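You operate a simulated robot arm through the tools that you are given. There is no shell and no other tool. Be economical: measure what you need, move in short steps, check, and stop when the job is done.

Carry out the task below with a simulated two-armed robot. There is one attempt and no reset: what you move stays moved.

Task
On the beige table, fold the grey cloth in half.

It is judged by the outcome, as a careful person would: the job done as asked, and still so three seconds after it is handed in. It fails if anything else is knocked over, pushed out of place, dropped, spilled or broken. Flat cloth is picked up by pressing the open fingertips on it (5 to 10 N) and closing them slowly along it; thin cloth reads only 2 to 8 mm in the jaws.

Robot
Two 7-joint arms with two-finger parallel grippers on one trunk, on a base that drives. Base frame: it is fixed to the floor where the robot stands at the start and does not move with it; the origin is under the middle of the robot, x ahead of it, y to its left, z up; the surface under the hand at the start is at about z = 0.8. Units: m, degrees, N and s.
The left shoulder is at the start at [0.07, 0.163, 1.07], the right one opposite. With the tool pointing down near the work surface each hand reaches from about 0.4 to 0.88 m from the robot's upright axis, wherever it stands, measured 20 degrees to its own side. Places, roughly: beige table [1, -0.2, 0.8]. Payload 3.43 kg a hand.
The tool frame of a hand sits at the grasp point between the pads (the TCP): z along the fingers, y along the line on which they close. The tips reach 0.034 m beyond it. Largest opening 0.128 m; finger width 0.024, thickness 0.012; the body of the gripper, 0.048 by 0.13 m, starts 0.096 m behind the TCP.
Orientation is that of the tool frame in the base frame, as a unit quaternion [x, y, z, w]. With the fingers straight down and closing along the base's y, the tool's x points along the base's -x, its y along +y and its z along -z.

Tools
- The arms move only by the tool nudge_tool. It takes "left_rows", "right_rows" or both (then of equal length, played together; a hand with none holds still); each is text: rows parted by semicolons, each of 7 numbers parted by spaces: the turn, a rotation vector about the tool's x, y, z in degrees, then the shift along the tool's x, y, z in m, then the gripper command, from -1 (shut) to 1 (fully open), values between in proportion. In form: wx wy wz tx ty tz fingers; .... A call has 1 to 12 rows; each row is the pose to reach, as a shift and turn from the pose commanded when the call began, along the tool's axes at that moment. Each row takes 0.2 s and may step no farther than 0.05 m and 8.6 degrees from the row before; otherwise, or with a gripper value out of range, the whole call is refused. Where a pose cannot be reached the arm comes as near as it can. A force on the tool above 40 N (or 10 N above the force at the start of the call, whichever is more), or a blocked arm, ends the call early, and 0.2 s more pass. Each finger travels about 0.153 m/s and halts on what it meets, pressing with about 39 N; the grip force reading is that of the motor and also rises with nothing between the fingers. The clock runs only during rows and for 0.2 s after the last one: add rows that repeat a pose to give the fingers time. It gives the time, the measured TCP pose, the force on the tool (base axes), the opening and the grip force at its end, in the units of the frame above (readings bear some noise), with the torque about the TCP (base axes, N m) and any sound that the robot's microphone picked up, and new pictures: "show" is both (left out), scene, wrist or none (wrist: the cameras of the hands that moved).
- Cameras (640 x 400 px; columns grow to the right, rows downward): "scene" is now at [0.1468, 0.0013, 1.2928]; the picture's right is [-0.12, -0.99, 0.00], its down [-0.63, 0.08, -0.77] and it looks along [0.76, -0.09, -0.64] (base axes); focal length 273 px, centre (320, 200). "left" rides on the left gripper at [0.076, 0.011, -0.16] in its tool frame; the picture's right is [-0.15, 0.99, 0.00], its down [-0.88, -0.13, -0.46] and it looks along [-0.45, -0.07, 0.89] (tool axes); focal length 234 px, centre (320, 200). "right" rides on the right gripper at [0.076, -0.011, -0.16] in its tool frame; the picture's right is [0.15, 0.99, 0.00], its down [-0.88, 0.13, -0.46] and it looks along [-0.45, 0.07, 0.89] (tool axes); focal length 234 px, centre (320, 200). There is no depth. A picture from a camera that has moved, and an enlarged one, comes with that camera's place and axes in the base frame and with its lens. The place of the scene camera against the robot may be out by one fixed shift of up to 0.025 m in any direction.
- move_column(by): slides the trunk up (or, below 0, down) by that many m; the arms and the scene camera ride with it, the base frame stays. It gives what a move gives, with no picture.
- roll_base(legs): drives the robot by 1 to 6 legs, each [ahead, left, turn to the left] in m, m and degrees, along the robot's own axes; the way and the turn of a leg run together, so that a leg with both is an arc; at most 1.5 m and 180 degrees a leg. The arms and the cameras ride along, it lands a little off, and it stops where it bumps. It gives what a move gives, and a new picture of the scene camera.
- turn_head(pan, tilt): turns the head with the scene camera to pan (to the left, within 86 degrees either way) and tilt (down, from -29 to 69), counted from straight ahead of the robot. It gives what a move gives, and a new picture of the scene camera.
- zoom(camera, box): a new picture of the part [left, top, right, bottom] of that camera's present view, enlarged. The clock stands still meanwhile.
- sign_off(): hands the job in; it is judged then, once.

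Work in short steps. Places have to be worked out from the pictures, the camera data and where the tool is seen: move nearer, look again, correct. Check each grasp and each placing, and mend what went wrong. You have 120 turns and 260 pictures in all, those below and enlarged ones among them. Open the grippers and draw the arms clear of the work before you hand the job in, unless the task says otherwise; then end with one line.

The tools are called after "Request:" as a command line: name --argument value ..., lists and objects as JSON in quotes. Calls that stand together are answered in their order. nudge_tool: Moves the arms, as the interface text tells. Its arguments: {"type":"object","properties":{"left_rows":{"type":"string"},"right_rows":{"type":"string"},"show":{"type":"string","enum":["both","scene","wrist","none"]}},"required":[]} The other tools are called the same way: move_column (by) slides the trunk up or down; roll_base (legs) drives the base; turn_head (pan, tilt) turns the head that bears the scene camera; zoom (camera, box) takes an enlarged picture of a part of a camera's view; sign_off () hands the job in.

At the start:

```text
time: 0.0
left_tcp_pos: [0.7005, 0.2462, 1.0272]
left_tool_rot: [0.0, 1.0, 0.001, 0.0]
left_wrist_force: [-0.3, 0.1, 0.7]
left_wrist_torque: [0.0, -0.01, 0.03]
left_grip_width: 0.1279
left_gripper_force: 0.0
right_tcp_pos: [0.687, -0.2467, 1.0057]
right_tool_rot: [0.0, 1.0, 0.0, 0.0]
right_wrist_force: [0.5, 0.8, 0.1]
right_wrist_torque: [0.04, 0.01, 0.0]
right_grip_width: 0.1278
right_gripper_force: 0.1
trunk travel left (down, up): [-0.55, 0.39]
robot x, y, heading: [0.0005, 0.0004, 0.2]
head pan, tilt: [-7.0, 39.7]
```

scene: 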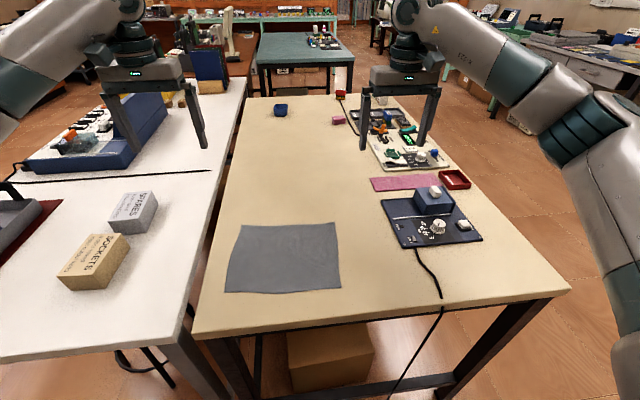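
right: 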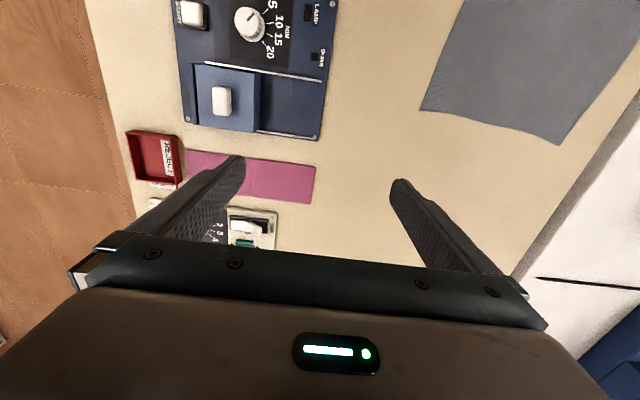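
left: 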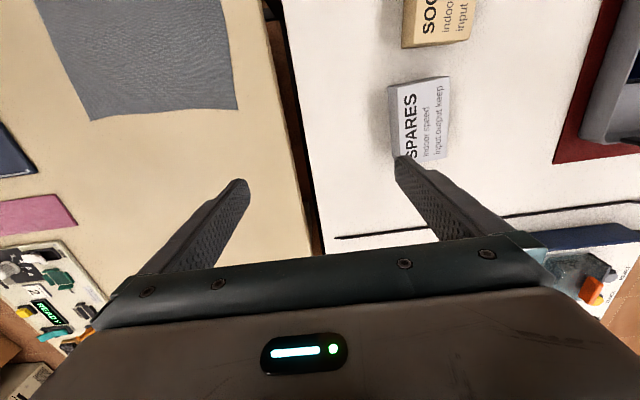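

The wrist cameras agree on the far corners: about [0.643, 0.125] on the left and [0.625, -0.11] on the right. The near edge is around x ≈ 0.45. I plan to fold the far edge onto the near edge with both hands, so I first hover above the far corners with the fingers nearly closed.

Request:
nudge_tool --left_rows "0 0 0.9 0.015 -0.030 0.025 0.5;0 0 1.8 0.030 -0.060 0.050 0;0 0 2.7 0.045 -0.091 0.076 -0.5;0 0 3.6 0.060 -0.121 0.102 -0.5;0 0 4.4 0.0755 -0.151 0.127 -0.5;0 0 4.4 0.0755 -0.151 0.127 -0.5" --right_rows "0 0 0.9 0.015 0.033 0.021 0.5;0 0 1.8 0.030 0.067 0.042 0;0 0 2.7 0.045 0.100 0.064 -0.5;0 0 3.6 0.060 0.134 0.085 -0.5;0 0 4.4 0.076 0.167 0.106 -0.5;0 0 4.4 0.076 0.167 0.106 -0.5"

```text
time: 1.4
left_tcp_pos: [0.626, 0.0942, 0.9004]
left_tool_rot: [0.038, 0.999, -0.001, 0.0]
left_wrist_force: [-0.2, 0.0, -0.3]
left_wrist_torque: [-0.04, 0.0, 0.02]
left_grip_width: 0.0322
left_gripper_force: 0.0
right_tcp_pos: [0.6138, -0.0792, 0.9011]
right_tool_rot: [0.038, 0.999, 0.0, 0.0]
right_wrist_force: [-0.2, -0.1, -0.7]
right_wrist_torque: [0.01, 0.04, -0.01]
right_grip_width: 0.032
right_gripper_force: 0.0
trunk travel left (down, up): [-0.55, 0.39]
robot x, y, heading: [-0.0024, 0.0008, 0.2]
head pan, tilt: [-7.0, 39.7]
camera scene: at [0.1464, 0.0014, 1.2929], right [-0.12, -0.99, 0.0], down [-0.63, 0.08, -0.77], along [0.76, -0.09, -0.64], focal length 273 px, centre (320, 200)
camera right: at [0.5357, -0.0843, 1.0601], right [-0.07, 1.0, 0.0], down [0.89, 0.06, 0.46], along [0.45, 0.03, -0.89], focal length 234 px, centre (320, 200)
camera left: at [0.5507, 0.1119, 1.0602], right [0.22, 0.97, 0.0], down [0.87, -0.2, 0.46], along [0.44, -0.1, -0.89], focal length 234 px, centre (320, 200)
```

scene: 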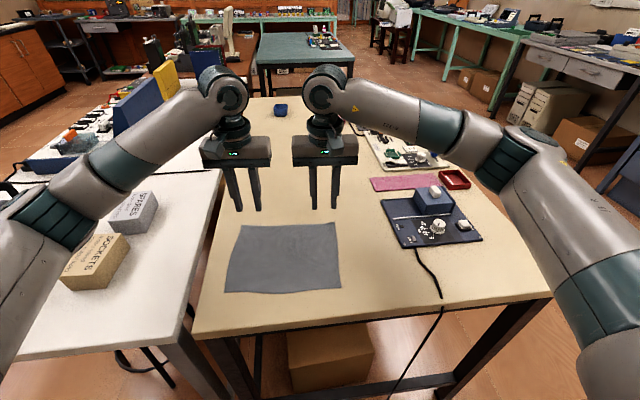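
right: 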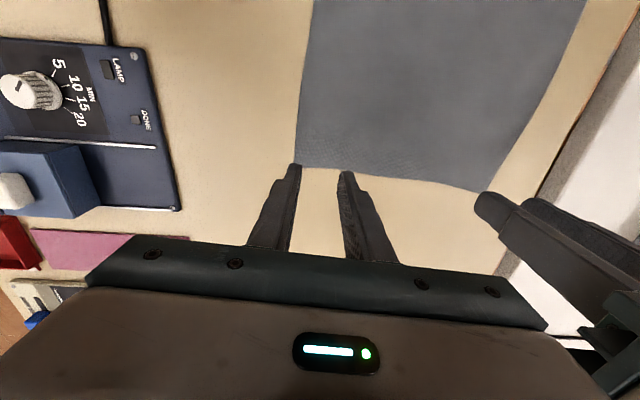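
left: 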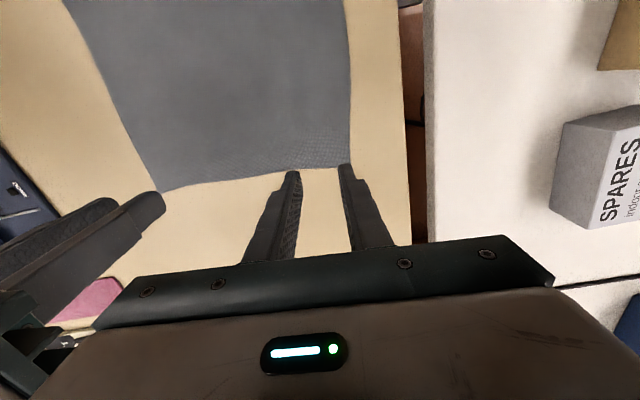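

The corners check out: far-left is about [0.645, 0.126] and far-right about [0.623, -0.104]. I shift the right hand slightly inward and lower both hands to just above the cloth.

Request:
nudge_tool --left_rows "0 0 0 0.001 0 0.03 -0.5;0 0 0 0.001 0 0.05 -0.5;0 0 0 0.001 0 0.062 -0.5;0 0 0 0.001 0 0.062 -0.5" --right_rows "0 0 0 0.004 0.006 0.03 -0.5;0 0 0 0.005 0.007 0.05 -0.5;0 0 0 0.005 0.007 0.062 -0.5;0 0 0 0.005 0.007 0.062 -0.5"

```text
time: 2.4
left_tcp_pos: [0.6229, 0.0959, 0.8393]
left_tool_rot: [0.039, 0.999, -0.001, -0.001]
left_wrist_force: [0.0, -1.4, -0.7]
left_wrist_torque: [-0.04, 0.0, 0.03]
left_grip_width: 0.0322
left_gripper_force: 0.0
right_tcp_pos: [0.607, -0.0714, 0.839]
right_tool_rot: [0.038, 0.999, 0.0, 0.0]
right_wrist_force: [0.4, 0.1, 1.2]
right_wrist_torque: [0.02, -0.01, -0.03]
right_grip_width: 0.032
right_gripper_force: 0.0
trunk travel left (down, up): [-0.55, 0.39]
robot x, y, heading: [0.0019, -0.0013, 0.2]
head pan, tilt: [-7.0, 39.7]
camera scene: at [0.1465, 0.0013, 1.2929], right [-0.12, -0.99, 0.0], down [-0.63, 0.08, -0.77], along [0.76, -0.09, -0.64], focal length 273 px, centre (320, 200)
camera right: at [0.53, -0.0778, 0.9988], right [-0.07, 1.0, 0.0], down [0.89, 0.06, 0.46], along [0.45, 0.03, -0.89], focal length 234 px, centre (320, 200)
camera left: at [0.5486, 0.1133, 0.9987], right [0.22, 0.98, 0.0], down [0.87, -0.2, 0.46], along [0.44, -0.1, -0.89], focal length 234 px, centre (320, 200)
```

scene: 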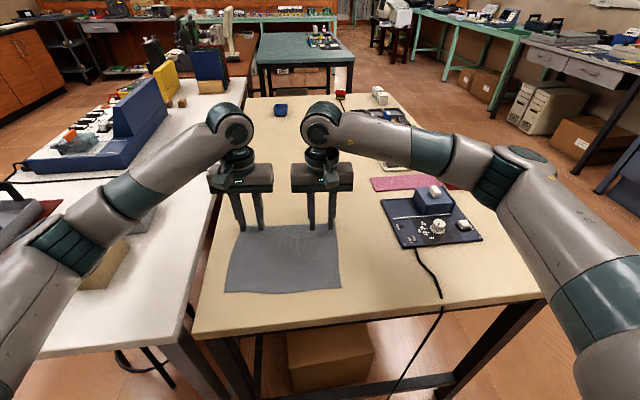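
right: 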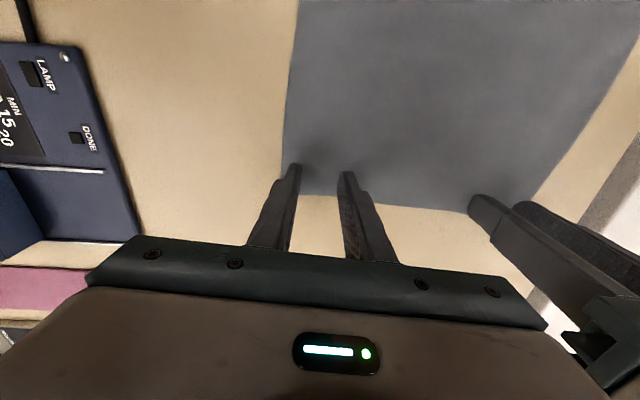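
left: 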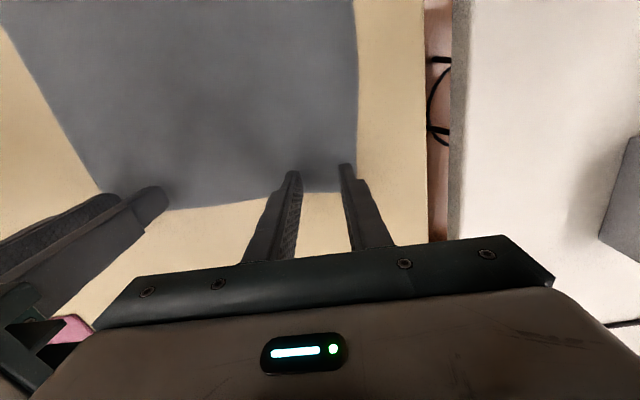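

The tips are about 5 mm above the cloth and sit just inside the far corners. I press down gently.

Request:
nudge_tool --left_rows "0 0 0 0 0 0.003 -0.5;0 0 0 0 0 0.005 -0.5;0 0 0 0 0 0.007 -0.5;0 0 0 0 0 0.007 -0.5" --right_rows "0 0 0 0 0 0.003 -0.5;0 0 0 0 0 0.005 -0.5;0 0 0 0 0 0.007 -0.5;0 0 0 0 0 0.007 -0.5" --show "none"

```text
time: 3.4
left_tcp_pos: [0.6229, 0.0949, 0.8339]
left_tool_rot: [0.039, 0.999, -0.001, 0.002]
left_wrist_force: [4.6, 0.5, 22.7]
left_wrist_torque: [0.38, -0.11, -0.1]
left_grip_width: 0.0319
left_gripper_force: 0.0
right_tcp_pos: [0.6053, -0.0732, 0.8338]
right_tool_rot: [0.039, 0.999, 0.001, 0.003]
right_wrist_force: [4.7, 0.6, 22.8]
right_wrist_torque: [-0.41, -0.1, 0.04]
right_grip_width: 0.0317
right_gripper_force: 0.0
trunk travel left (down, up): [-0.55, 0.39]
robot x, y, heading: [-0.002, 0.0013, 0.3]
head pan, tilt: [-7.0, 39.7]
```

The force is 22 N, which is too much. I back off a little and close slowly.

Request:
nudge_tool --left_rows "0 0 0 0 0 -0.0018 -0.5;0 0 0 0 0 -0.0018 -0.5;0 0 0 0 0 -0.0018 -0.5" --right_rows "0 0 0 0 0 -0.0018 -0.5;0 0 0 0 0 -0.0018 -0.5;0 0 0 0 0 -0.0018 -0.5" --show "none"

```text
time: 4.2
left_tcp_pos: [0.6218, 0.0958, 0.8357]
left_tool_rot: [0.038, 0.999, 0.0, 0.002]
left_wrist_force: [4.6, -2.9, 24.7]
left_wrist_torque: [0.28, -0.16, -0.04]
left_grip_width: 0.0318
left_gripper_force: 0.2
right_tcp_pos: [0.6057, -0.073, 0.8349]
right_tool_rot: [0.038, 0.999, 0.0, 0.001]
right_wrist_force: [3.6, 2.5, 20.5]
right_wrist_torque: [-0.19, -0.13, 0.01]
right_grip_width: 0.032
right_gripper_force: 0.0
trunk travel left (down, up): [-0.55, 0.39]
robot x, y, heading: [-0.0023, 0.0018, -0.1]
head pan, tilt: [-7.0, 39.7]
```

The force has barely dropped, so I back off a little more.

Request:
nudge_tool --left_rows "0 0 0 0 0 -0.0015 -0.5;0 0 0 0 0 -0.0015 -0.5;0 0 0 0 0 -0.0015 -0.5" --right_rows "0 0 0 0 0 -0.0015 -0.5;0 0 0 0 0 -0.0015 -0.5;0 0 0 0 0 -0.0015 -0.5" --show "none"

```text
time: 5.0
left_tcp_pos: [0.6219, 0.096, 0.8355]
left_tool_rot: [0.038, 0.999, 0.001, 0.001]
left_wrist_force: [1.1, -1.0, 16.1]
left_wrist_torque: [0.05, -0.09, -0.03]
left_grip_width: 0.0318
left_gripper_force: 0.0
right_tcp_pos: [0.6042, -0.0735, 0.8358]
right_tool_rot: [0.039, 0.999, 0.001, 0.0]
right_wrist_force: [-0.5, 2.0, 7.2]
right_wrist_torque: [0.02, -0.01, 0.01]
right_grip_width: 0.0321
right_gripper_force: 0.0
trunk travel left (down, up): [-0.55, 0.39]
robot x, y, heading: [-0.0001, 0.0003, 0.1]
head pan, tilt: [-7.0, 39.7]
```

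Right is now at 7 N and left at 16 N. I back the left hand off another 1 mm while both close slowly.

Request:
nudge_tool --left_rows "0 0 0 0 0 -0.001 -0.5;0 0 0 0 0 -0.001 -0.55;0 0 0 0 0 -0.001 -0.6;0 0 0 0 0 -0.001 -0.65;0 0 0 0 0 -0.001 -0.7;0 0 0 0 0 -0.001 -0.75;0 0 0 0 0 -0.001 -0.8;0 0 0 0 0 -0.001 -0.85;0 0 0 0 0 -0.001 -0.9;0 0 0 0 0 -0.001 -0.95;0 0 0 0 0 -0.001 -1;0 0 0 0 0 -0.001 -1" --right_rows "0 0 0 0 0 0 -0.5;0 0 0 0 0 0 -0.55;0 0 0 0 0 0 -0.6;0 0 0 0 0 0 -0.65;0 0 0 0 0 0 -0.7;0 0 0 0 0 0 -0.75;0 0 0 0 0 0 -0.8;0 0 0 0 0 0 -0.85;0 0 0 0 0 0 -0.9;0 0 0 0 0 0 -0.95;0 0 0 0 0 0 -1;0 0 0 0 0 0 -1"

```text
time: 7.6
left_tcp_pos: [0.6236, 0.0957, 0.8352]
left_tool_rot: [0.039, 0.999, 0.0, 0.0]
left_wrist_force: [0.0, -0.3, 1.4]
left_wrist_torque: [0.03, 0.0, 0.0]
left_grip_width: 0.0017
left_gripper_force: 36.6
right_tcp_pos: [0.6065, -0.0733, 0.8351]
right_tool_rot: [0.038, 0.999, 0.001, 0.0]
right_wrist_force: [-0.2, -0.4, 5.4]
right_wrist_torque: [-0.03, -0.05, 0.01]
right_grip_width: 0.0003
right_gripper_force: 32.8
trunk travel left (down, up): [-0.55, 0.39]
robot x, y, heading: [-0.0011, 0.001, -0.3]
head pan, tilt: [-7.0, 39.7]
camera scene: at [0.146, 0.0014, 1.2929], right [-0.12, -0.99, 0.0], down [-0.63, 0.08, -0.77], along [0.76, -0.09, -0.64], focal length 273 px, centre (320, 200)
camera right: at [0.5295, -0.0787, 0.9951], right [-0.07, 1.0, 0.0], down [0.89, 0.06, 0.46], along [0.45, 0.03, -0.89], focal length 234 px, centre (320, 200)
camera left: at [0.5484, 0.1132, 0.9953], right [0.22, 0.98, 0.0], down [0.87, -0.2, 0.46], along [0.44, -0.1, -0.89], focal length 234 px, centre (320, 200)
```

scene: 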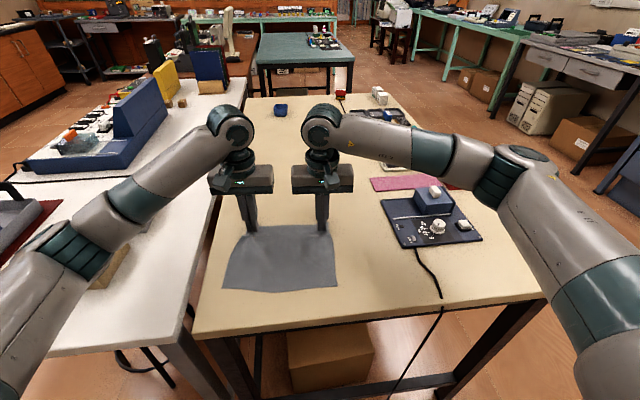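
right: 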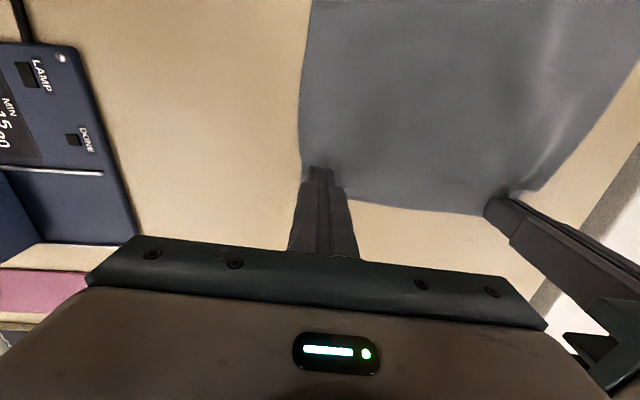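
left: 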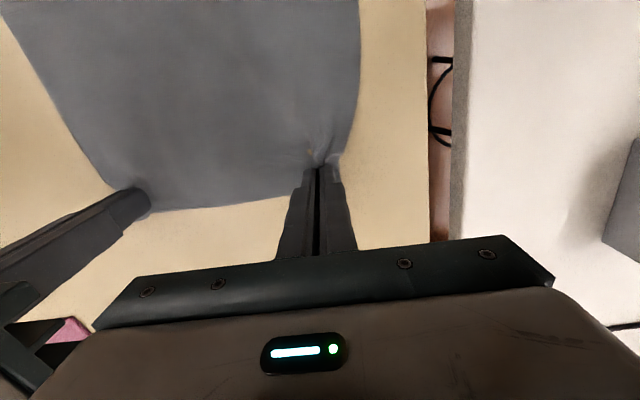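

Left reads 1.7 mm, which is plausible for the cloth, but right reads 0.3 mm, which is doubtful. I lift 3 cm to test both grips.

Request:
nudge_tool --left_rows "0 0 0 0 0 -0.01 -1;0 0 0 0 0 -0.02 -1;0 0 0 0 0 -0.03 -1;0 0 0 0 0 -0.03 -1" --right_rows "0 0 0 0 0 -0.01 -1;0 0 0 0 0 -0.02 -1;0 0 0 0 0 -0.03 -1;0 0 0 0 0 -0.03 -1"

```text
time: 8.6
left_tcp_pos: [0.6255, 0.0963, 0.8655]
left_tool_rot: [0.039, 0.999, 0.0, -0.001]
left_wrist_force: [0.2, 0.1, -0.2]
left_wrist_torque: [0.0, 0.02, -0.02]
left_grip_width: 0.0014
left_gripper_force: 36.8
right_tcp_pos: [0.6096, -0.0743, 0.8639]
right_tool_rot: [0.037, 0.999, 0.0, 0.0]
right_wrist_force: [0.2, 0.2, 0.2]
right_wrist_torque: [0.03, 0.03, 0.01]
right_grip_width: 0.0
right_gripper_force: 32.8
trunk travel left (down, up): [-0.55, 0.39]
robot x, y, heading: [0.0039, 0.0015, -0.0]
head pan, tilt: [-7.0, 39.7]
camera scene: at [0.147, 0.0013, 1.2928], right [-0.12, -0.99, 0.0], down [-0.63, 0.08, -0.77], along [0.76, -0.09, -0.64], focal length 273 px, centre (320, 200)
camera right: at [0.5307, -0.0792, 1.0244], right [-0.07, 1.0, 0.0], down [0.89, 0.06, 0.46], along [0.45, 0.03, -0.89], focal length 234 px, centre (320, 200)
camera left: at [0.5493, 0.1135, 1.0255], right [0.22, 0.98, 0.0], down [0.87, -0.2, 0.45], along [0.44, -0.1, -0.89], focal length 234 px, centre (320, 200)
```

scene: 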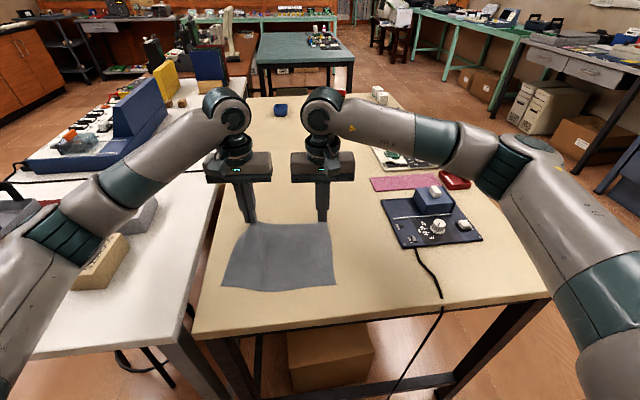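
right: 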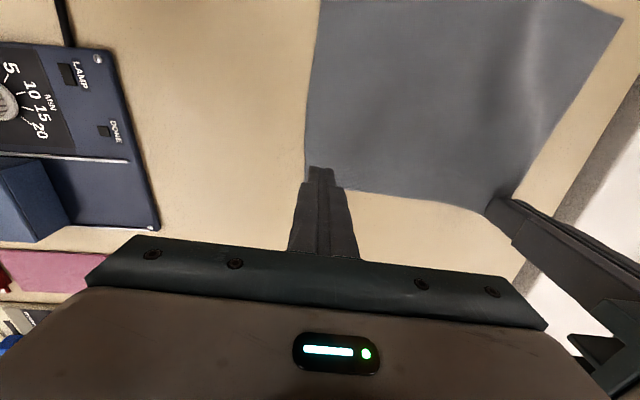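
left: 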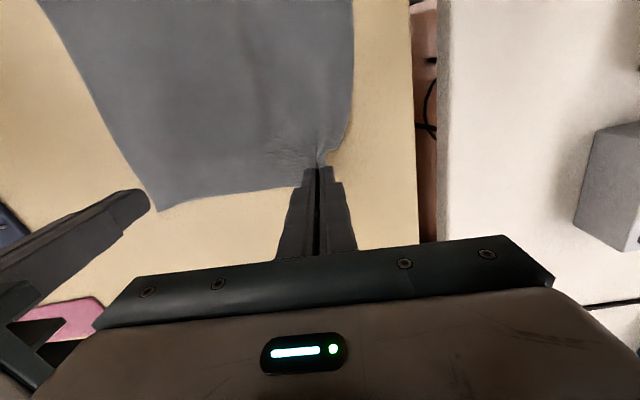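

The left hand holds the cloth, but the right slipped off, and the right corner is now at about [0.625, -0.088]. I lower the left hand, holding its grip, and reposition the right with a wider opening.

Request:
nudge_tool --left_rows "0 0 0 0 0 0 -1;0 0 0 0 0 0.005 -1;0 0 0 0 0 0.012 -1;0 0 0 0 0 0.019 -1;0 0 0 0 0 0.027 -1;0 0 0 0 0 0.027 -1" --right_rows "0 0 0 0 0.005 0 -0.8;0 0 0 0 0.012 0 -0.5;0 0 0 0 0.021 0.005 -0.3;0 0 0 0 0.021 0.015 -0.3;0 0 0 0 0.021 0.024 -0.3;0 0 0 0 0.021 0.024 -0.3" --show "wrist"

```text
time: 10.0
left_tcp_pos: [0.6249, 0.0964, 0.8371]
left_tool_rot: [0.038, 0.999, -0.001, 0.0]
left_wrist_force: [0.5, 0.7, -0.2]
left_wrist_torque: [0.03, -0.01, 0.01]
left_grip_width: 0.0014
left_gripper_force: 36.2
right_tcp_pos: [0.6082, -0.0526, 0.8408]
right_tool_rot: [0.039, 0.999, 0.0, 0.0]
right_wrist_force: [-0.5, -0.3, -0.3]
right_wrist_torque: [0.02, 0.01, 0.02]
right_grip_width: 0.0448
right_gripper_force: 0.2
trunk travel left (down, up): [-0.55, 0.39]
robot x, y, heading: [0.0001, -0.0023, 0.1]
head pan, tilt: [-7.0, 39.7]
camera right: at [0.531, -0.0579, 1.0003], right [-0.07, 1.0, 0.0], down [0.89, 0.06, 0.46], along [0.45, 0.03, -0.89], focal length 234 px, centre (320, 200)
camera left: at [0.5488, 0.1132, 0.998], right [0.22, 0.98, 0.0], down [0.87, -0.2, 0.46], along [0.44, -0.1, -0.89], focal length 234 px, centre (320, 200)
```

right: 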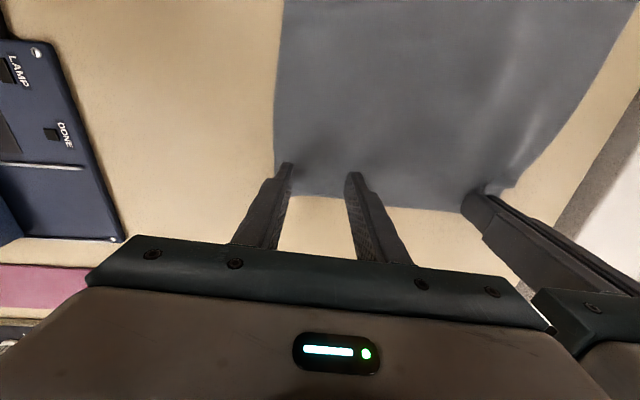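
left: 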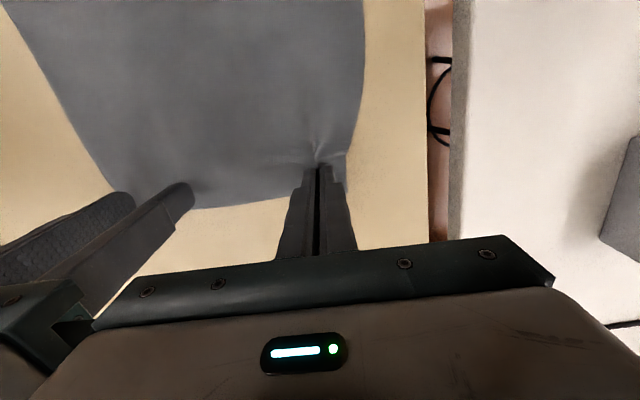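

The right outer finger is almost at the cloth's side edge. I shift it inward 5 mm and press.

Request:
nudge_tool --left_rows "0 0 0 0 0 0 -1;0 0 0 0 0 0 -1;0 0 0 0 0 0 -1;0 0 0 0 0 0 -1;0 0 0 0 0 0 -1" --right_rows "0 0 0 0.002 0.005 0 -0.3;0 0 0 0.002 0.005 0.003 -0.3;0 0 0 0.002 0.005 0.005 -0.3;0 0 0 0.002 0.005 0.006 -0.3;0 0 0 0.002 0.005 0.006 -0.3" --show "none"

```text
time: 11.2
left_tcp_pos: [0.6239, 0.0952, 0.838]
left_tool_rot: [0.039, 0.999, 0.0, 0.0]
left_wrist_force: [0.4, -1.1, -0.2]
left_wrist_torque: [-0.01, 0.02, -0.03]
left_grip_width: 0.0018
left_gripper_force: 36.6
right_tcp_pos: [0.6071, -0.0468, 0.8338]
right_tool_rot: [0.038, 0.999, 0.001, 0.001]
right_wrist_force: [-0.3, -1.1, 4.1]
right_wrist_torque: [-0.07, -0.02, -0.02]
right_grip_width: 0.0448
right_gripper_force: 0.1
trunk travel left (down, up): [-0.55, 0.39]
robot x, y, heading: [0.0001, -0.0004, 0.3]
head pan, tilt: [-7.0, 39.7]
```

The right is pressing at 4 N. I add about 1 mm of press and close slowly.

Request:
nudge_tool --right_rows "0 0 0 0 0 0.001 -0.3;0 0 0 0 0 0.001 -0.36;0 0 0 0 0 0.001 -0.42;0 0 0 0 0 0.001 -0.48;0 0 0 0 0 0.001 -0.54;0 0 0 0 0 0.001 -0.6;0 0 0 0 0 0.001 -0.66;0 0 0 0 0 0.001 -0.72;0 0 0 0 0 0.001 -0.78;0 0 0 0 0 0.001 -0.84;0 0 0 0 0 0.001 -0.9;0 0 0 0 0 0.001 -0.95" --show "wrist"

Request:
nudge_tool --right_rows "0 0 0 0 0 0 -1;0 0 0 0 0 0 -1;0 0 0 0 0 0 -1" --show "wrist"

```text
time: 13.8
left_tcp_pos: [0.6228, 0.0949, 0.8396]
left_tool_rot: [0.038, 0.999, -0.001, 0.001]
left_wrist_force: [-0.8, -10.1, -1.2]
left_wrist_torque: [-0.43, 0.05, 0.1]
left_grip_width: 0.0016
left_gripper_force: 36.3
right_tcp_pos: [0.6057, -0.0473, 0.8354]
right_tool_rot: [0.038, 0.999, 0.0, 0.001]
right_wrist_force: [0.4, 10.6, 14.8]
right_wrist_torque: [0.35, -0.05, 0.04]
right_grip_width: 0.0037
right_gripper_force: 9.6
trunk travel left (down, up): [-0.55, 0.39]
robot x, y, heading: [-0.0015, -0.0002, 0.2]
head pan, tilt: [-7.0, 39.7]
camera right: at [0.5287, -0.0521, 0.9948], right [-0.07, 1.0, 0.0], down [0.89, 0.06, 0.46], along [0.46, 0.03, -0.89], focal length 234 px, centre (320, 200)
```

right: 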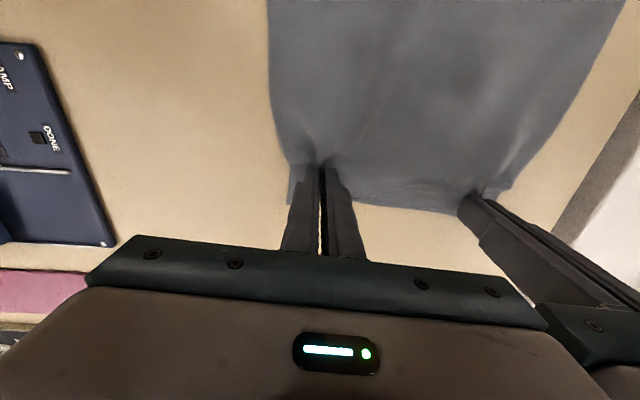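

```text
time: 14.6
left_tcp_pos: [0.6237, 0.0953, 0.8388]
left_tool_rot: [0.039, 0.999, -0.001, 0.001]
left_wrist_force: [-1.0, -12.1, -0.1]
left_wrist_torque: [-0.44, 0.04, 0.12]
left_grip_width: 0.0018
left_gripper_force: 36.2
right_tcp_pos: [0.6066, -0.0465, 0.835]
right_tool_rot: [0.039, 0.999, 0.001, 0.001]
right_wrist_force: [0.8, 12.7, 16.3]
right_wrist_torque: [0.46, -0.07, 0.02]
right_grip_width: 0.0019
right_gripper_force: 36.5
trunk travel left (down, up): [-0.55, 0.39]
robot x, y, heading: [0.002, -0.0008, -0.1]
head pan, tilt: [-7.0, 39.7]
camera right: at [0.5287, -0.052, 0.9948], right [-0.07, 1.0, 0.0], down [0.89, 0.06, 0.46], along [0.46, 0.03, -0.89], focal length 234 px, centre (320, 200)
```

right: 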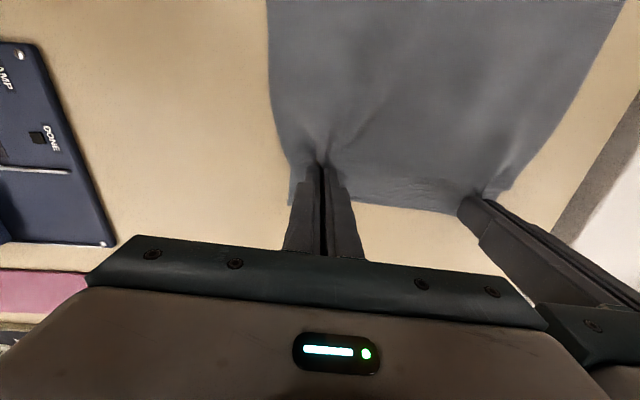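

Both corners are now gripped (1.8 and 1.9 mm, with the cloth taut between the hands). I lift 4 cm, bringing the hands slightly together to ease the tension.

Request:
nudge_tool --left_rows "0 0 0 0 -0.002 -0.01 -1;0 0 0 0 -0.002 -0.025 -1;0 0 0 0 -0.002 -0.04 -1;0 0 0 0 -0.002 -0.04 -1" --right_rows "0 0 0 0 0.002 -0.014 -1;0 0 0 0 0.002 -0.029 -1;0 0 0 0 0.002 -0.044 -1;0 0 0 0 0.002 -0.044 -1"

Request:
zoom --camera "scene" --box '[180, 180, 372, 300]'

```text
time: 15.6
left_tcp_pos: [0.624, 0.0938, 0.8785]
left_tool_rot: [0.039, 0.999, 0.001, 0.0]
left_wrist_force: [0.7, -7.1, -0.4]
left_wrist_torque: [-0.24, 0.03, 0.06]
left_grip_width: 0.0018
left_gripper_force: 36.4
right_tcp_pos: [0.6079, -0.0455, 0.8772]
right_tool_rot: [0.039, 0.999, 0.0, 0.0]
right_wrist_force: [-0.7, 6.8, -0.4]
right_wrist_torque: [0.23, 0.02, 0.0]
right_grip_width: 0.0018
right_gripper_force: 37.0
trunk travel left (down, up): [-0.55, 0.39]
robot x, y, heading: [0.0011, 0.0017, 0.0]
head pan, tilt: [-7.0, 39.7]
camera scene: at [0.147, 0.0013, 1.2928], right [-0.12, -0.99, 0.0], down [-0.63, 0.08, -0.77], along [0.76, -0.09, -0.64], focal length 273 px, centre (320, 200)
camera right: at [0.5307, -0.0506, 1.0371], right [-0.07, 1.0, 0.0], down [0.89, 0.06, 0.46], along [0.45, 0.03, -0.89], focal length 234 px, centre (320, 200)
camera left: at [0.5486, 0.1117, 1.0389], right [0.22, 0.98, 0.0], down [0.87, -0.2, 0.46], along [0.44, -0.1, -0.89], focal length 234 px, centre (320, 200)
```

scene: 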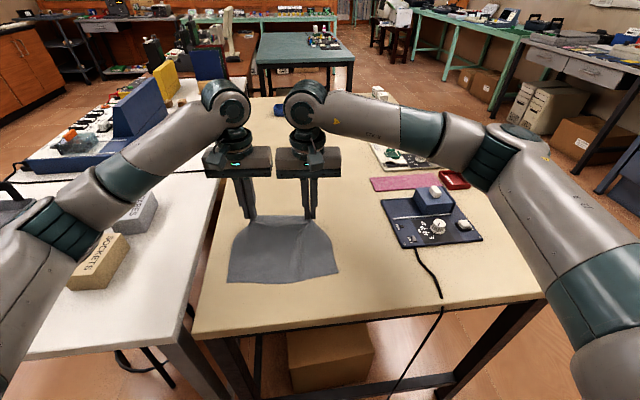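
right: 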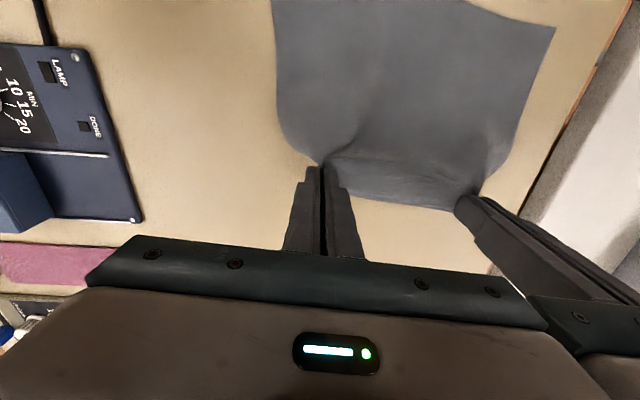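
left: 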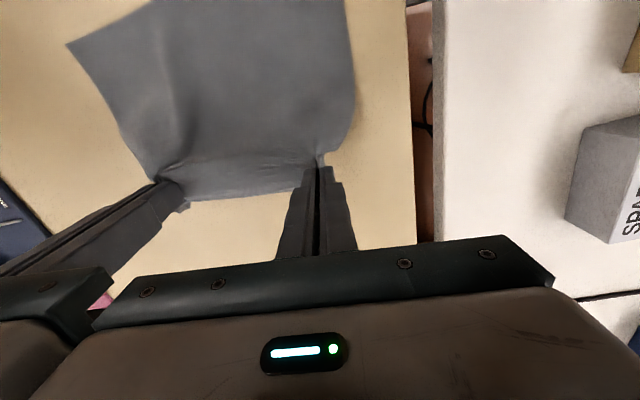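

```text
3.33 times, centred on (276, 240) of scene
camera zoom: at [0.147, 0.0013, 1.2928], right [-0.12, -0.99, 0.0], down [-0.63, 0.08, -0.77], along [0.76, -0.09, -0.64], focal length 911 px, centre (467, 67)
```

zoom: 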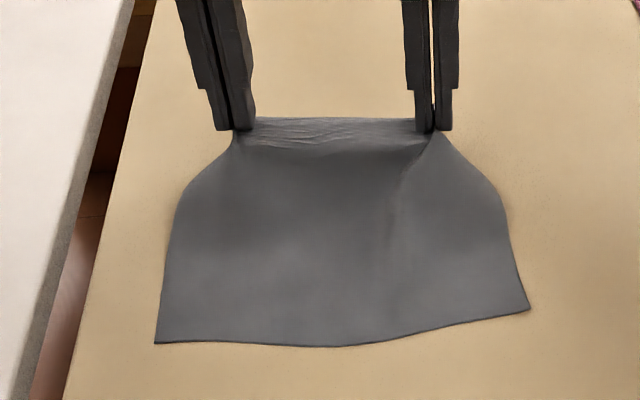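

The near corners are at about [0.477, 0.140] and [0.473, -0.092]. This grip would need the fingers to tilt back toward the robot for the edge to fold over cleanly. The tilt is easier for a near-to-far fold, with the fingers pitching forward, so I lay this edge back down and spread it as the fingers open.

Request:
nudge_tool --left_rows "0 0 0 0 0 0.012 -1;0 0 0 0 0 0.025 -1;0 0 0 0 0.002 0.035 -1;0 0 0 0 0.003 0.0415 -1;0 0 0 0 0.003 0.0415 -0.9;0 0 0 0 0.003 0.0415 -0.75;0 0 0 0 0.003 0.0415 -0.6;0 0 0 0 0.003 0.0415 -0.45;0 0 0 0 0.003 0.0415 -0.3;0 0 0 0 0.003 0.02 -0.3;0 0 0 0 0.003 -0.02 -0.3;0 0 0 0 0.003 -0.06 -0.3" --right_rows "0 0 0 0 0 0.012 -1;0 0 0 0 0 0.025 -1;0 0 0 0 -0.004 0.035 -1;0 0 0 0 -0.009 0.042 -1;0 0 0 0 -0.009 0.042 -0.9;0 0 0 0 -0.009 0.042 -0.75;0 0 0 0 -0.009 0.042 -0.6;0 0 0 0 -0.009 0.042 -0.45;0 0 0 0 -0.009 0.042 -0.3;0 0 0 0 -0.009 0.02 -0.3;0 0 0 0 -0.009 -0.02 -0.3;0 0 0 0 -0.009 -0.06 -0.3"

```text
time: 18.2
left_tcp_pos: [0.6237, 0.097, 0.9397]
left_tool_rot: [0.039, 0.999, 0.0, 0.0]
left_wrist_force: [-0.6, 0.2, -0.4]
left_wrist_torque: [0.01, -0.03, -0.02]
left_grip_width: 0.0449
left_gripper_force: 0.0
right_tcp_pos: [0.6052, -0.0543, 0.9386]
right_tool_rot: [0.037, 0.999, 0.0, 0.0]
right_wrist_force: [-0.5, 0.5, -0.3]
right_wrist_torque: [0.01, 0.0, 0.02]
right_grip_width: 0.0449
right_gripper_force: 0.0
trunk travel left (down, up): [-0.55, 0.39]
robot x, y, heading: [-0.0002, 0.0005, -0.1]
head pan, tilt: [-7.0, 39.7]
camera scene: at [0.1457, 0.0012, 1.2927], right [-0.12, -0.99, 0.0], down [-0.63, 0.08, -0.77], along [0.76, -0.09, -0.64], focal length 273 px, centre (320, 200)
camera right: at [0.5277, -0.0606, 1.0978], right [-0.07, 1.0, 0.0], down [0.89, 0.06, 0.46], along [0.45, 0.03, -0.89], focal length 234 px, centre (320, 200)
camera left: at [0.5468, 0.1144, 1.0996], right [0.22, 0.98, 0.0], down [0.87, -0.2, 0.46], along [0.44, -0.1, -0.89], focal length 234 px, centre (320, 200)
```

scene: 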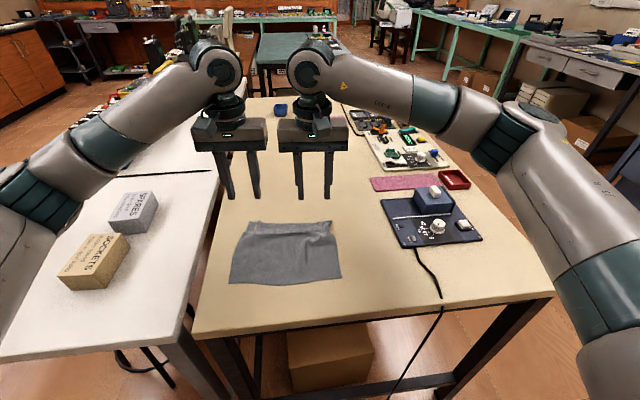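
right: 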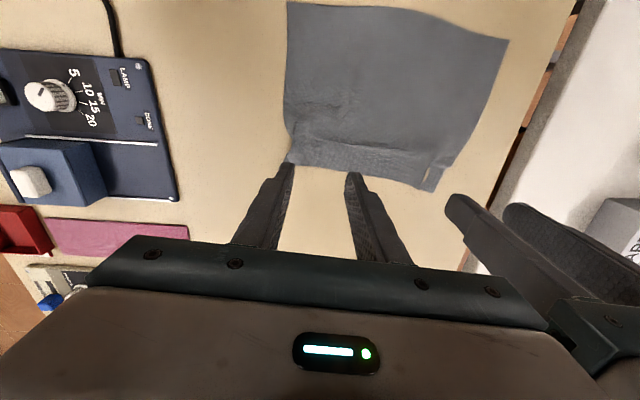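
left: 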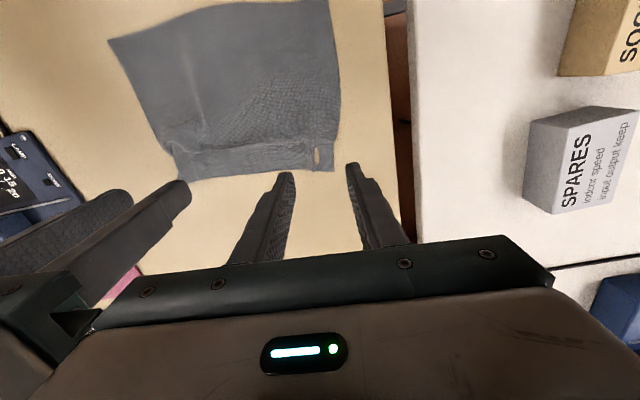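

The edge is down but somewhat rumpled, so I look closer.

Request:
zoom --camera "left" --box '[80, 0, 400, 200]'

Request:
zoom --camera "right" --box '[240, 0, 560, 200]'

```text
2.00 times, centred on (240, 100) of left
camera zoom: at [0.5468, 0.1144, 1.0996], right [0.22, 0.98, 0.0], down [0.87, -0.2, 0.46], along [0.44, -0.1, -0.89], focal length 468 px, centre (480, 400)
```

zoom: 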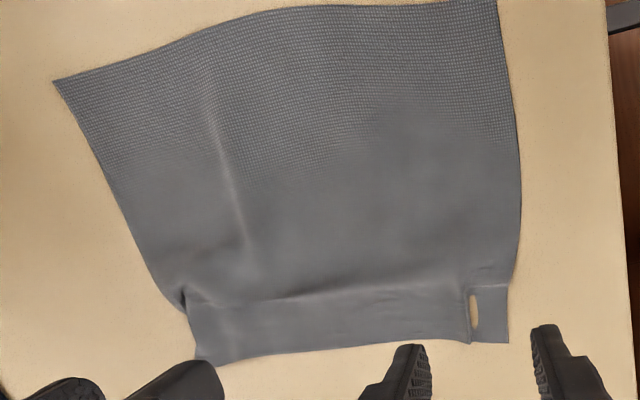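

```text
2.00 times, centred on (400, 100) of right
camera zoom: at [0.5277, -0.0606, 1.0978], right [-0.07, 1.0, 0.0], down [0.89, 0.06, 0.46], along [0.45, 0.03, -0.89], focal length 468 px, centre (160, 400)
```

zoom: 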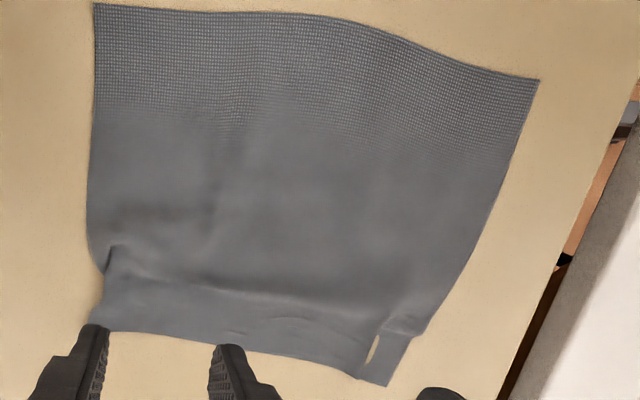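

The far edge has a small pleat near the left corner, at about [0.645, 0.096]. I straddle it with the left fingers, press lightly and open outward to flatten it.

Request:
nudge_tool --left_rows "0 0 0 -0.010 0 0.03 -0.6;0 0 0 -0.022 -0.001 0.06 -0.8;0 0 0 -0.022 -0.001 0.085 -0.8;0 0 0 -0.022 -0.001 0.098 -0.8;0 0 0 -0.022 -0.001 0.102 -0.8;0 0 0 -0.022 -0.001 0.1045 -0.8;0 0 0 -0.022 -0.001 0.1045 -0.8" --show "wrist"

```text
time: 19.8
left_tcp_pos: [0.6469, 0.0943, 0.8361]
left_tool_rot: [0.038, 0.999, 0.0, 0.001]
left_wrist_force: [1.7, -0.8, 11.6]
left_wrist_torque: [0.06, 0.02, 0.0]
left_grip_width: 0.0131
left_gripper_force: 0.0
right_tcp_pos: [0.6049, -0.0548, 0.9376]
right_tool_rot: [0.039, 0.999, 0.0, -0.001]
right_wrist_force: [-0.3, -0.2, 0.0]
right_wrist_torque: [0.0, -0.01, -0.02]
right_grip_width: 0.0449
right_gripper_force: 0.0
trunk travel left (down, up): [-0.55, 0.39]
robot x, y, heading: [-0.0047, 0.0004, 0.2]
head pan, tilt: [-7.0, 39.7]
camera left: at [0.5704, 0.1122, 0.995], right [0.22, 0.98, 0.0], down [0.87, -0.2, 0.46], along [0.45, -0.1, -0.89], focal length 234 px, centre (320, 200)
```

left: 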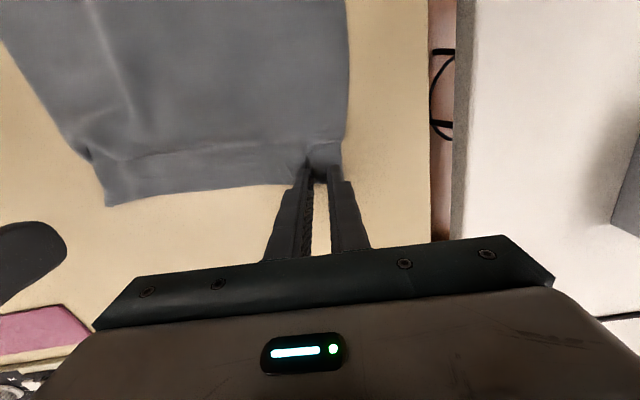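

The fingers straddle the pleat at 12 N. I open slowly while shifting outward, then lift away.

Request:
nudge_tool --left_rows "0 0 0 0 0.002 -0.0003 -0.74;0 0 0 0 0.004 -0.0005 -0.68;0 0 0 0 0.006 -0.0005 -0.62;0 0 0 0 0.008 -0.0005 -0.56;0 0 0 0 0.010 -0.0005 -0.50;0 0 0 0 0.011 -0.0005 -0.46;0 0 0 0 0.011 -0.0005 -0.46;0 0 0 0 0.011 -0.03 -0.46;0 0 0 0 0.011 -0.065 -0.46;0 0 0 0 0.011 -0.1 -0.46" --show "wrist"

Request:
zoom --camera "right" --box '[240, 0, 560, 200]'

```text
time: 22.0
left_tcp_pos: [0.6447, 0.1046, 0.9339]
left_tool_rot: [0.039, 0.999, 0.0, 0.0]
left_wrist_force: [-0.2, 1.1, -0.2]
left_wrist_torque: [0.03, -0.03, -0.01]
left_grip_width: 0.0347
left_gripper_force: 0.0
right_tcp_pos: [0.6056, -0.0558, 0.9382]
right_tool_rot: [0.038, 0.999, 0.001, 0.0]
right_wrist_force: [-0.1, -0.4, -0.3]
right_wrist_torque: [0.02, -0.02, 0.0]
right_grip_width: 0.0446
right_gripper_force: 0.0
trunk travel left (down, up): [-0.55, 0.39]
robot x, y, heading: [0.0014, 0.0003, 0.2]
head pan, tilt: [-7.0, 39.7]
camera left: at [0.5701, 0.1221, 1.094], right [0.22, 0.97, 0.0], down [0.87, -0.2, 0.46], along [0.44, -0.1, -0.89], focal length 234 px, centre (320, 200)
```

left: 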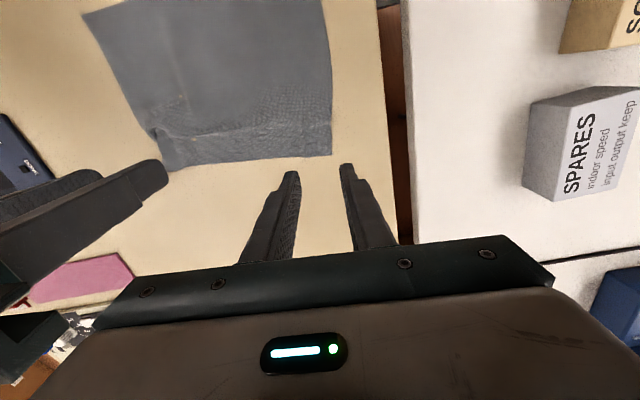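

```text
2.00 times, centred on (400, 100) of right
camera zoom: at [0.5281, -0.0607, 1.0975], right [-0.07, 1.0, 0.0], down [0.89, 0.06, 0.46], along [0.45, 0.03, -0.89], focal length 468 px, centre (160, 400)
```

zoom: 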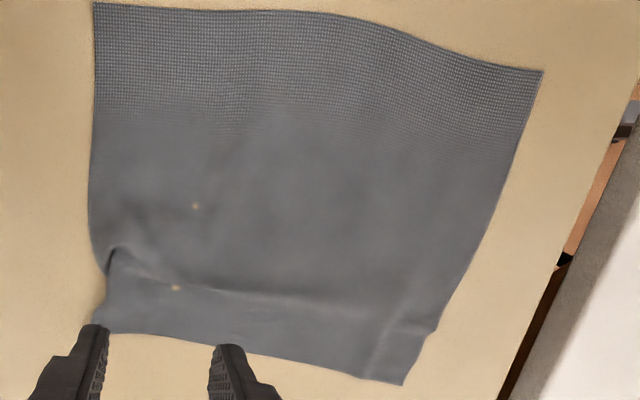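

The left corner is flat. I do the same on the right corner, spreading outward and away to take out its tuck.

Request:
nudge_tool --right_rows "0 0 0 0 -0.005 0.03 -0.6;0 0 0 -0.003 -0.013 0.06 -0.8;0 0 0 -0.003 -0.013 0.085 -0.8;0 0 0 -0.003 -0.013 0.098 -0.8;0 0 0 -0.003 -0.013 0.1035 -0.8;0 0 0 -0.004 -0.014 0.1035 -0.74;0 0 0 -0.006 -0.016 0.1035 -0.68;0 0 0 -0.008 -0.018 0.1035 -0.62;0 0 0 -0.010 -0.020 0.1035 -0.56;0 0 0 -0.012 -0.021 0.1035 -0.56;0 0 0 -0.012 -0.021 0.07 -0.5;0 0 0 -0.012 -0.021 0.03 -0.5" --show "wrist"

Request:
zoom --camera "left" --box '[60, 0, 380, 200]'

```text
time: 24.6
left_tcp_pos: [0.6457, 0.105, 0.9339]
left_tool_rot: [0.038, 0.999, 0.0, 0.0]
left_wrist_force: [0.4, -0.5, -1.5]
left_wrist_torque: [0.03, 0.0, 0.01]
left_grip_width: 0.0345
left_gripper_force: 0.1
right_tcp_pos: [0.6182, -0.0765, 0.9074]
right_tool_rot: [0.039, 0.999, 0.0, 0.001]
right_wrist_force: [0.1, -0.2, 0.5]
right_wrist_torque: [-0.02, 0.01, -0.01]
right_grip_width: 0.0321
right_gripper_force: 0.0
trunk travel left (down, up): [-0.55, 0.39]
robot x, y, heading: [0.0034, 0.0013, -0.1]
head pan, tilt: [-7.0, 39.7]
camera right: at [0.54, -0.0826, 1.0673], right [-0.07, 1.0, 0.0], down [0.89, 0.06, 0.46], along [0.45, 0.03, -0.89], focal length 234 px, centre (320, 200)
```

right: 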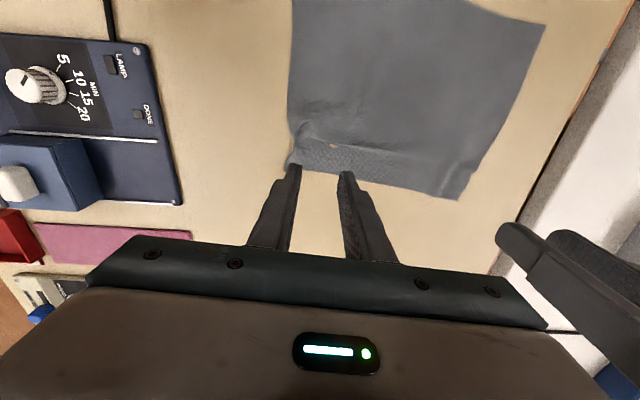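

```text
2.00 times, centred on (220, 100) of left
camera zoom: at [0.5699, 0.1226, 1.0941], right [0.22, 0.97, 0.0], down [0.87, -0.2, 0.46], along [0.44, -0.1, -0.89], focal length 468 px, centre (520, 400)
```

zoom: 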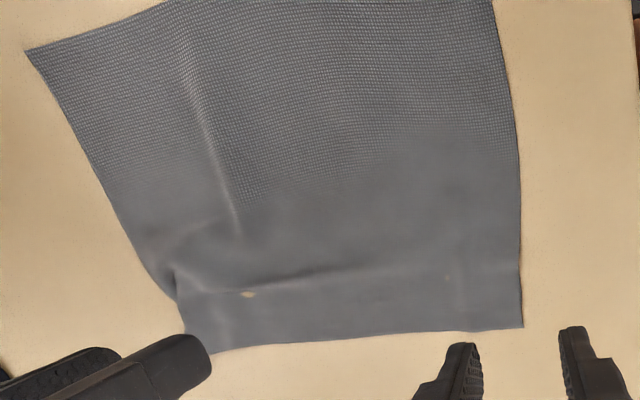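

The cloth is flat enough. I now roll the base back 0.17 m, which leaves room for the forward pitch and brings the hands over the near corners.

Request:
roll_base --legs '[[-0.17, 0, 0]]'

Request:
nudge_tool --left_rows "0 0 0 0.025 0 0 -0.4;0 0 0 0.05 0.0 0 -0.4;0 0 0 0.05 0.0 0 -0.4" --right_rows "0 0 0 0.025 0 0 -0.4;0 0 0 0.05 0 -0.02 -0.4;0 0 0 0.05 0 -0.02 -0.4"

```text
time: 26.1
left_tcp_pos: [0.4786, 0.1031, 0.9357]
left_tool_rot: [0.04, 0.999, 0.0, 0.0]
left_wrist_force: [0.7, -0.7, -1.2]
left_wrist_torque: [0.0, -0.01, -0.01]
left_grip_width: 0.0346
left_gripper_force: 0.0
right_tcp_pos: [0.4489, -0.0783, 0.9083]
right_tool_rot: [0.039, 0.999, 0.0, 0.0]
right_wrist_force: [-0.2, 0.4, 0.1]
right_wrist_torque: [0.01, -0.02, 0.03]
right_grip_width: 0.032
right_gripper_force: 0.0
trunk travel left (down, up): [-0.55, 0.39]
robot x, y, heading: [-0.1677, -0.0013, -0.1]
head pan, tilt: [-7.0, 39.7]
camera scene: at [-0.0212, 0.0012, 1.2929], right [-0.12, -0.99, 0.0], down [-0.63, 0.08, -0.77], along [0.76, -0.1, -0.64], focal length 273 px, centre (320, 200)
```

scene: 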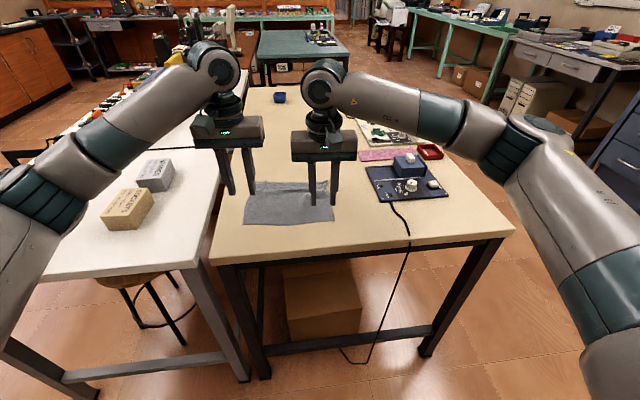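

```text
time: 26.9
left_tcp_pos: [0.431, 0.1081, 0.9341]
left_tool_rot: [0.039, 0.999, -0.001, 0.0]
left_wrist_force: [0.9, -0.2, -0.3]
left_wrist_torque: [-0.01, 0.01, 0.01]
left_grip_width: 0.0384
left_gripper_force: 0.1
right_tcp_pos: [0.4001, -0.0744, 0.9261]
right_tool_rot: [0.04, 0.999, 0.0, -0.001]
right_wrist_force: [-0.6, -0.3, -0.3]
right_wrist_torque: [0.02, 0.04, -0.01]
right_grip_width: 0.0385
right_gripper_force: 0.0
trunk travel left (down, up): [-0.55, 0.39]
robot x, y, heading: [-0.163, 0.0027, 0.0]
head pan, tilt: [-7.0, 39.7]
camera scene: at [-0.019, 0.0009, 1.2926], right [-0.12, -0.99, 0.0], down [-0.63, 0.08, -0.77], along [0.76, -0.09, -0.64], focal length 273 px, centre (320, 200)
camera right: at [0.3229, -0.08, 1.0863], right [-0.07, 1.0, 0.0], down [0.89, 0.06, 0.45], along [0.45, 0.03, -0.89], focal length 234 px, centre (320, 200)
camera left: at [0.3552, 0.1259, 1.094], right [0.22, 0.97, 0.0], down [0.87, -0.2, 0.45], along [0.44, -0.1, -0.89], focal length 234 px, centre (320, 200)
```

scene: 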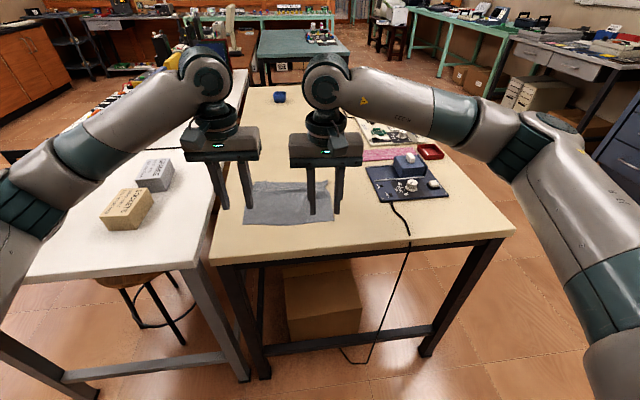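
right: 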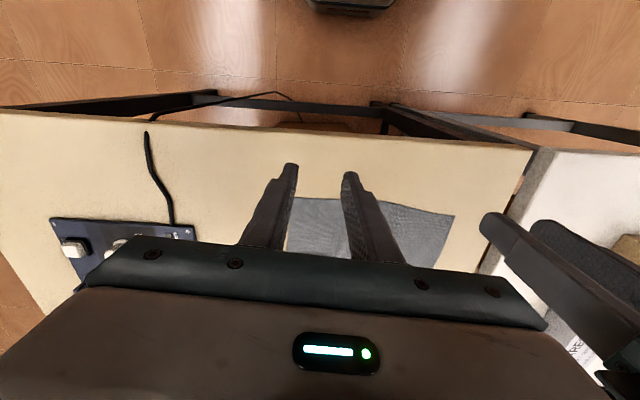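
left: 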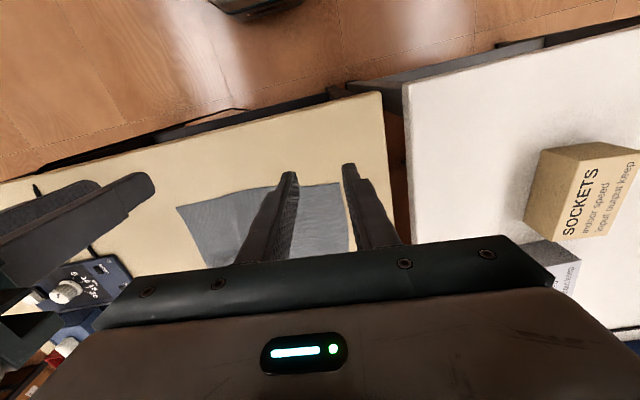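

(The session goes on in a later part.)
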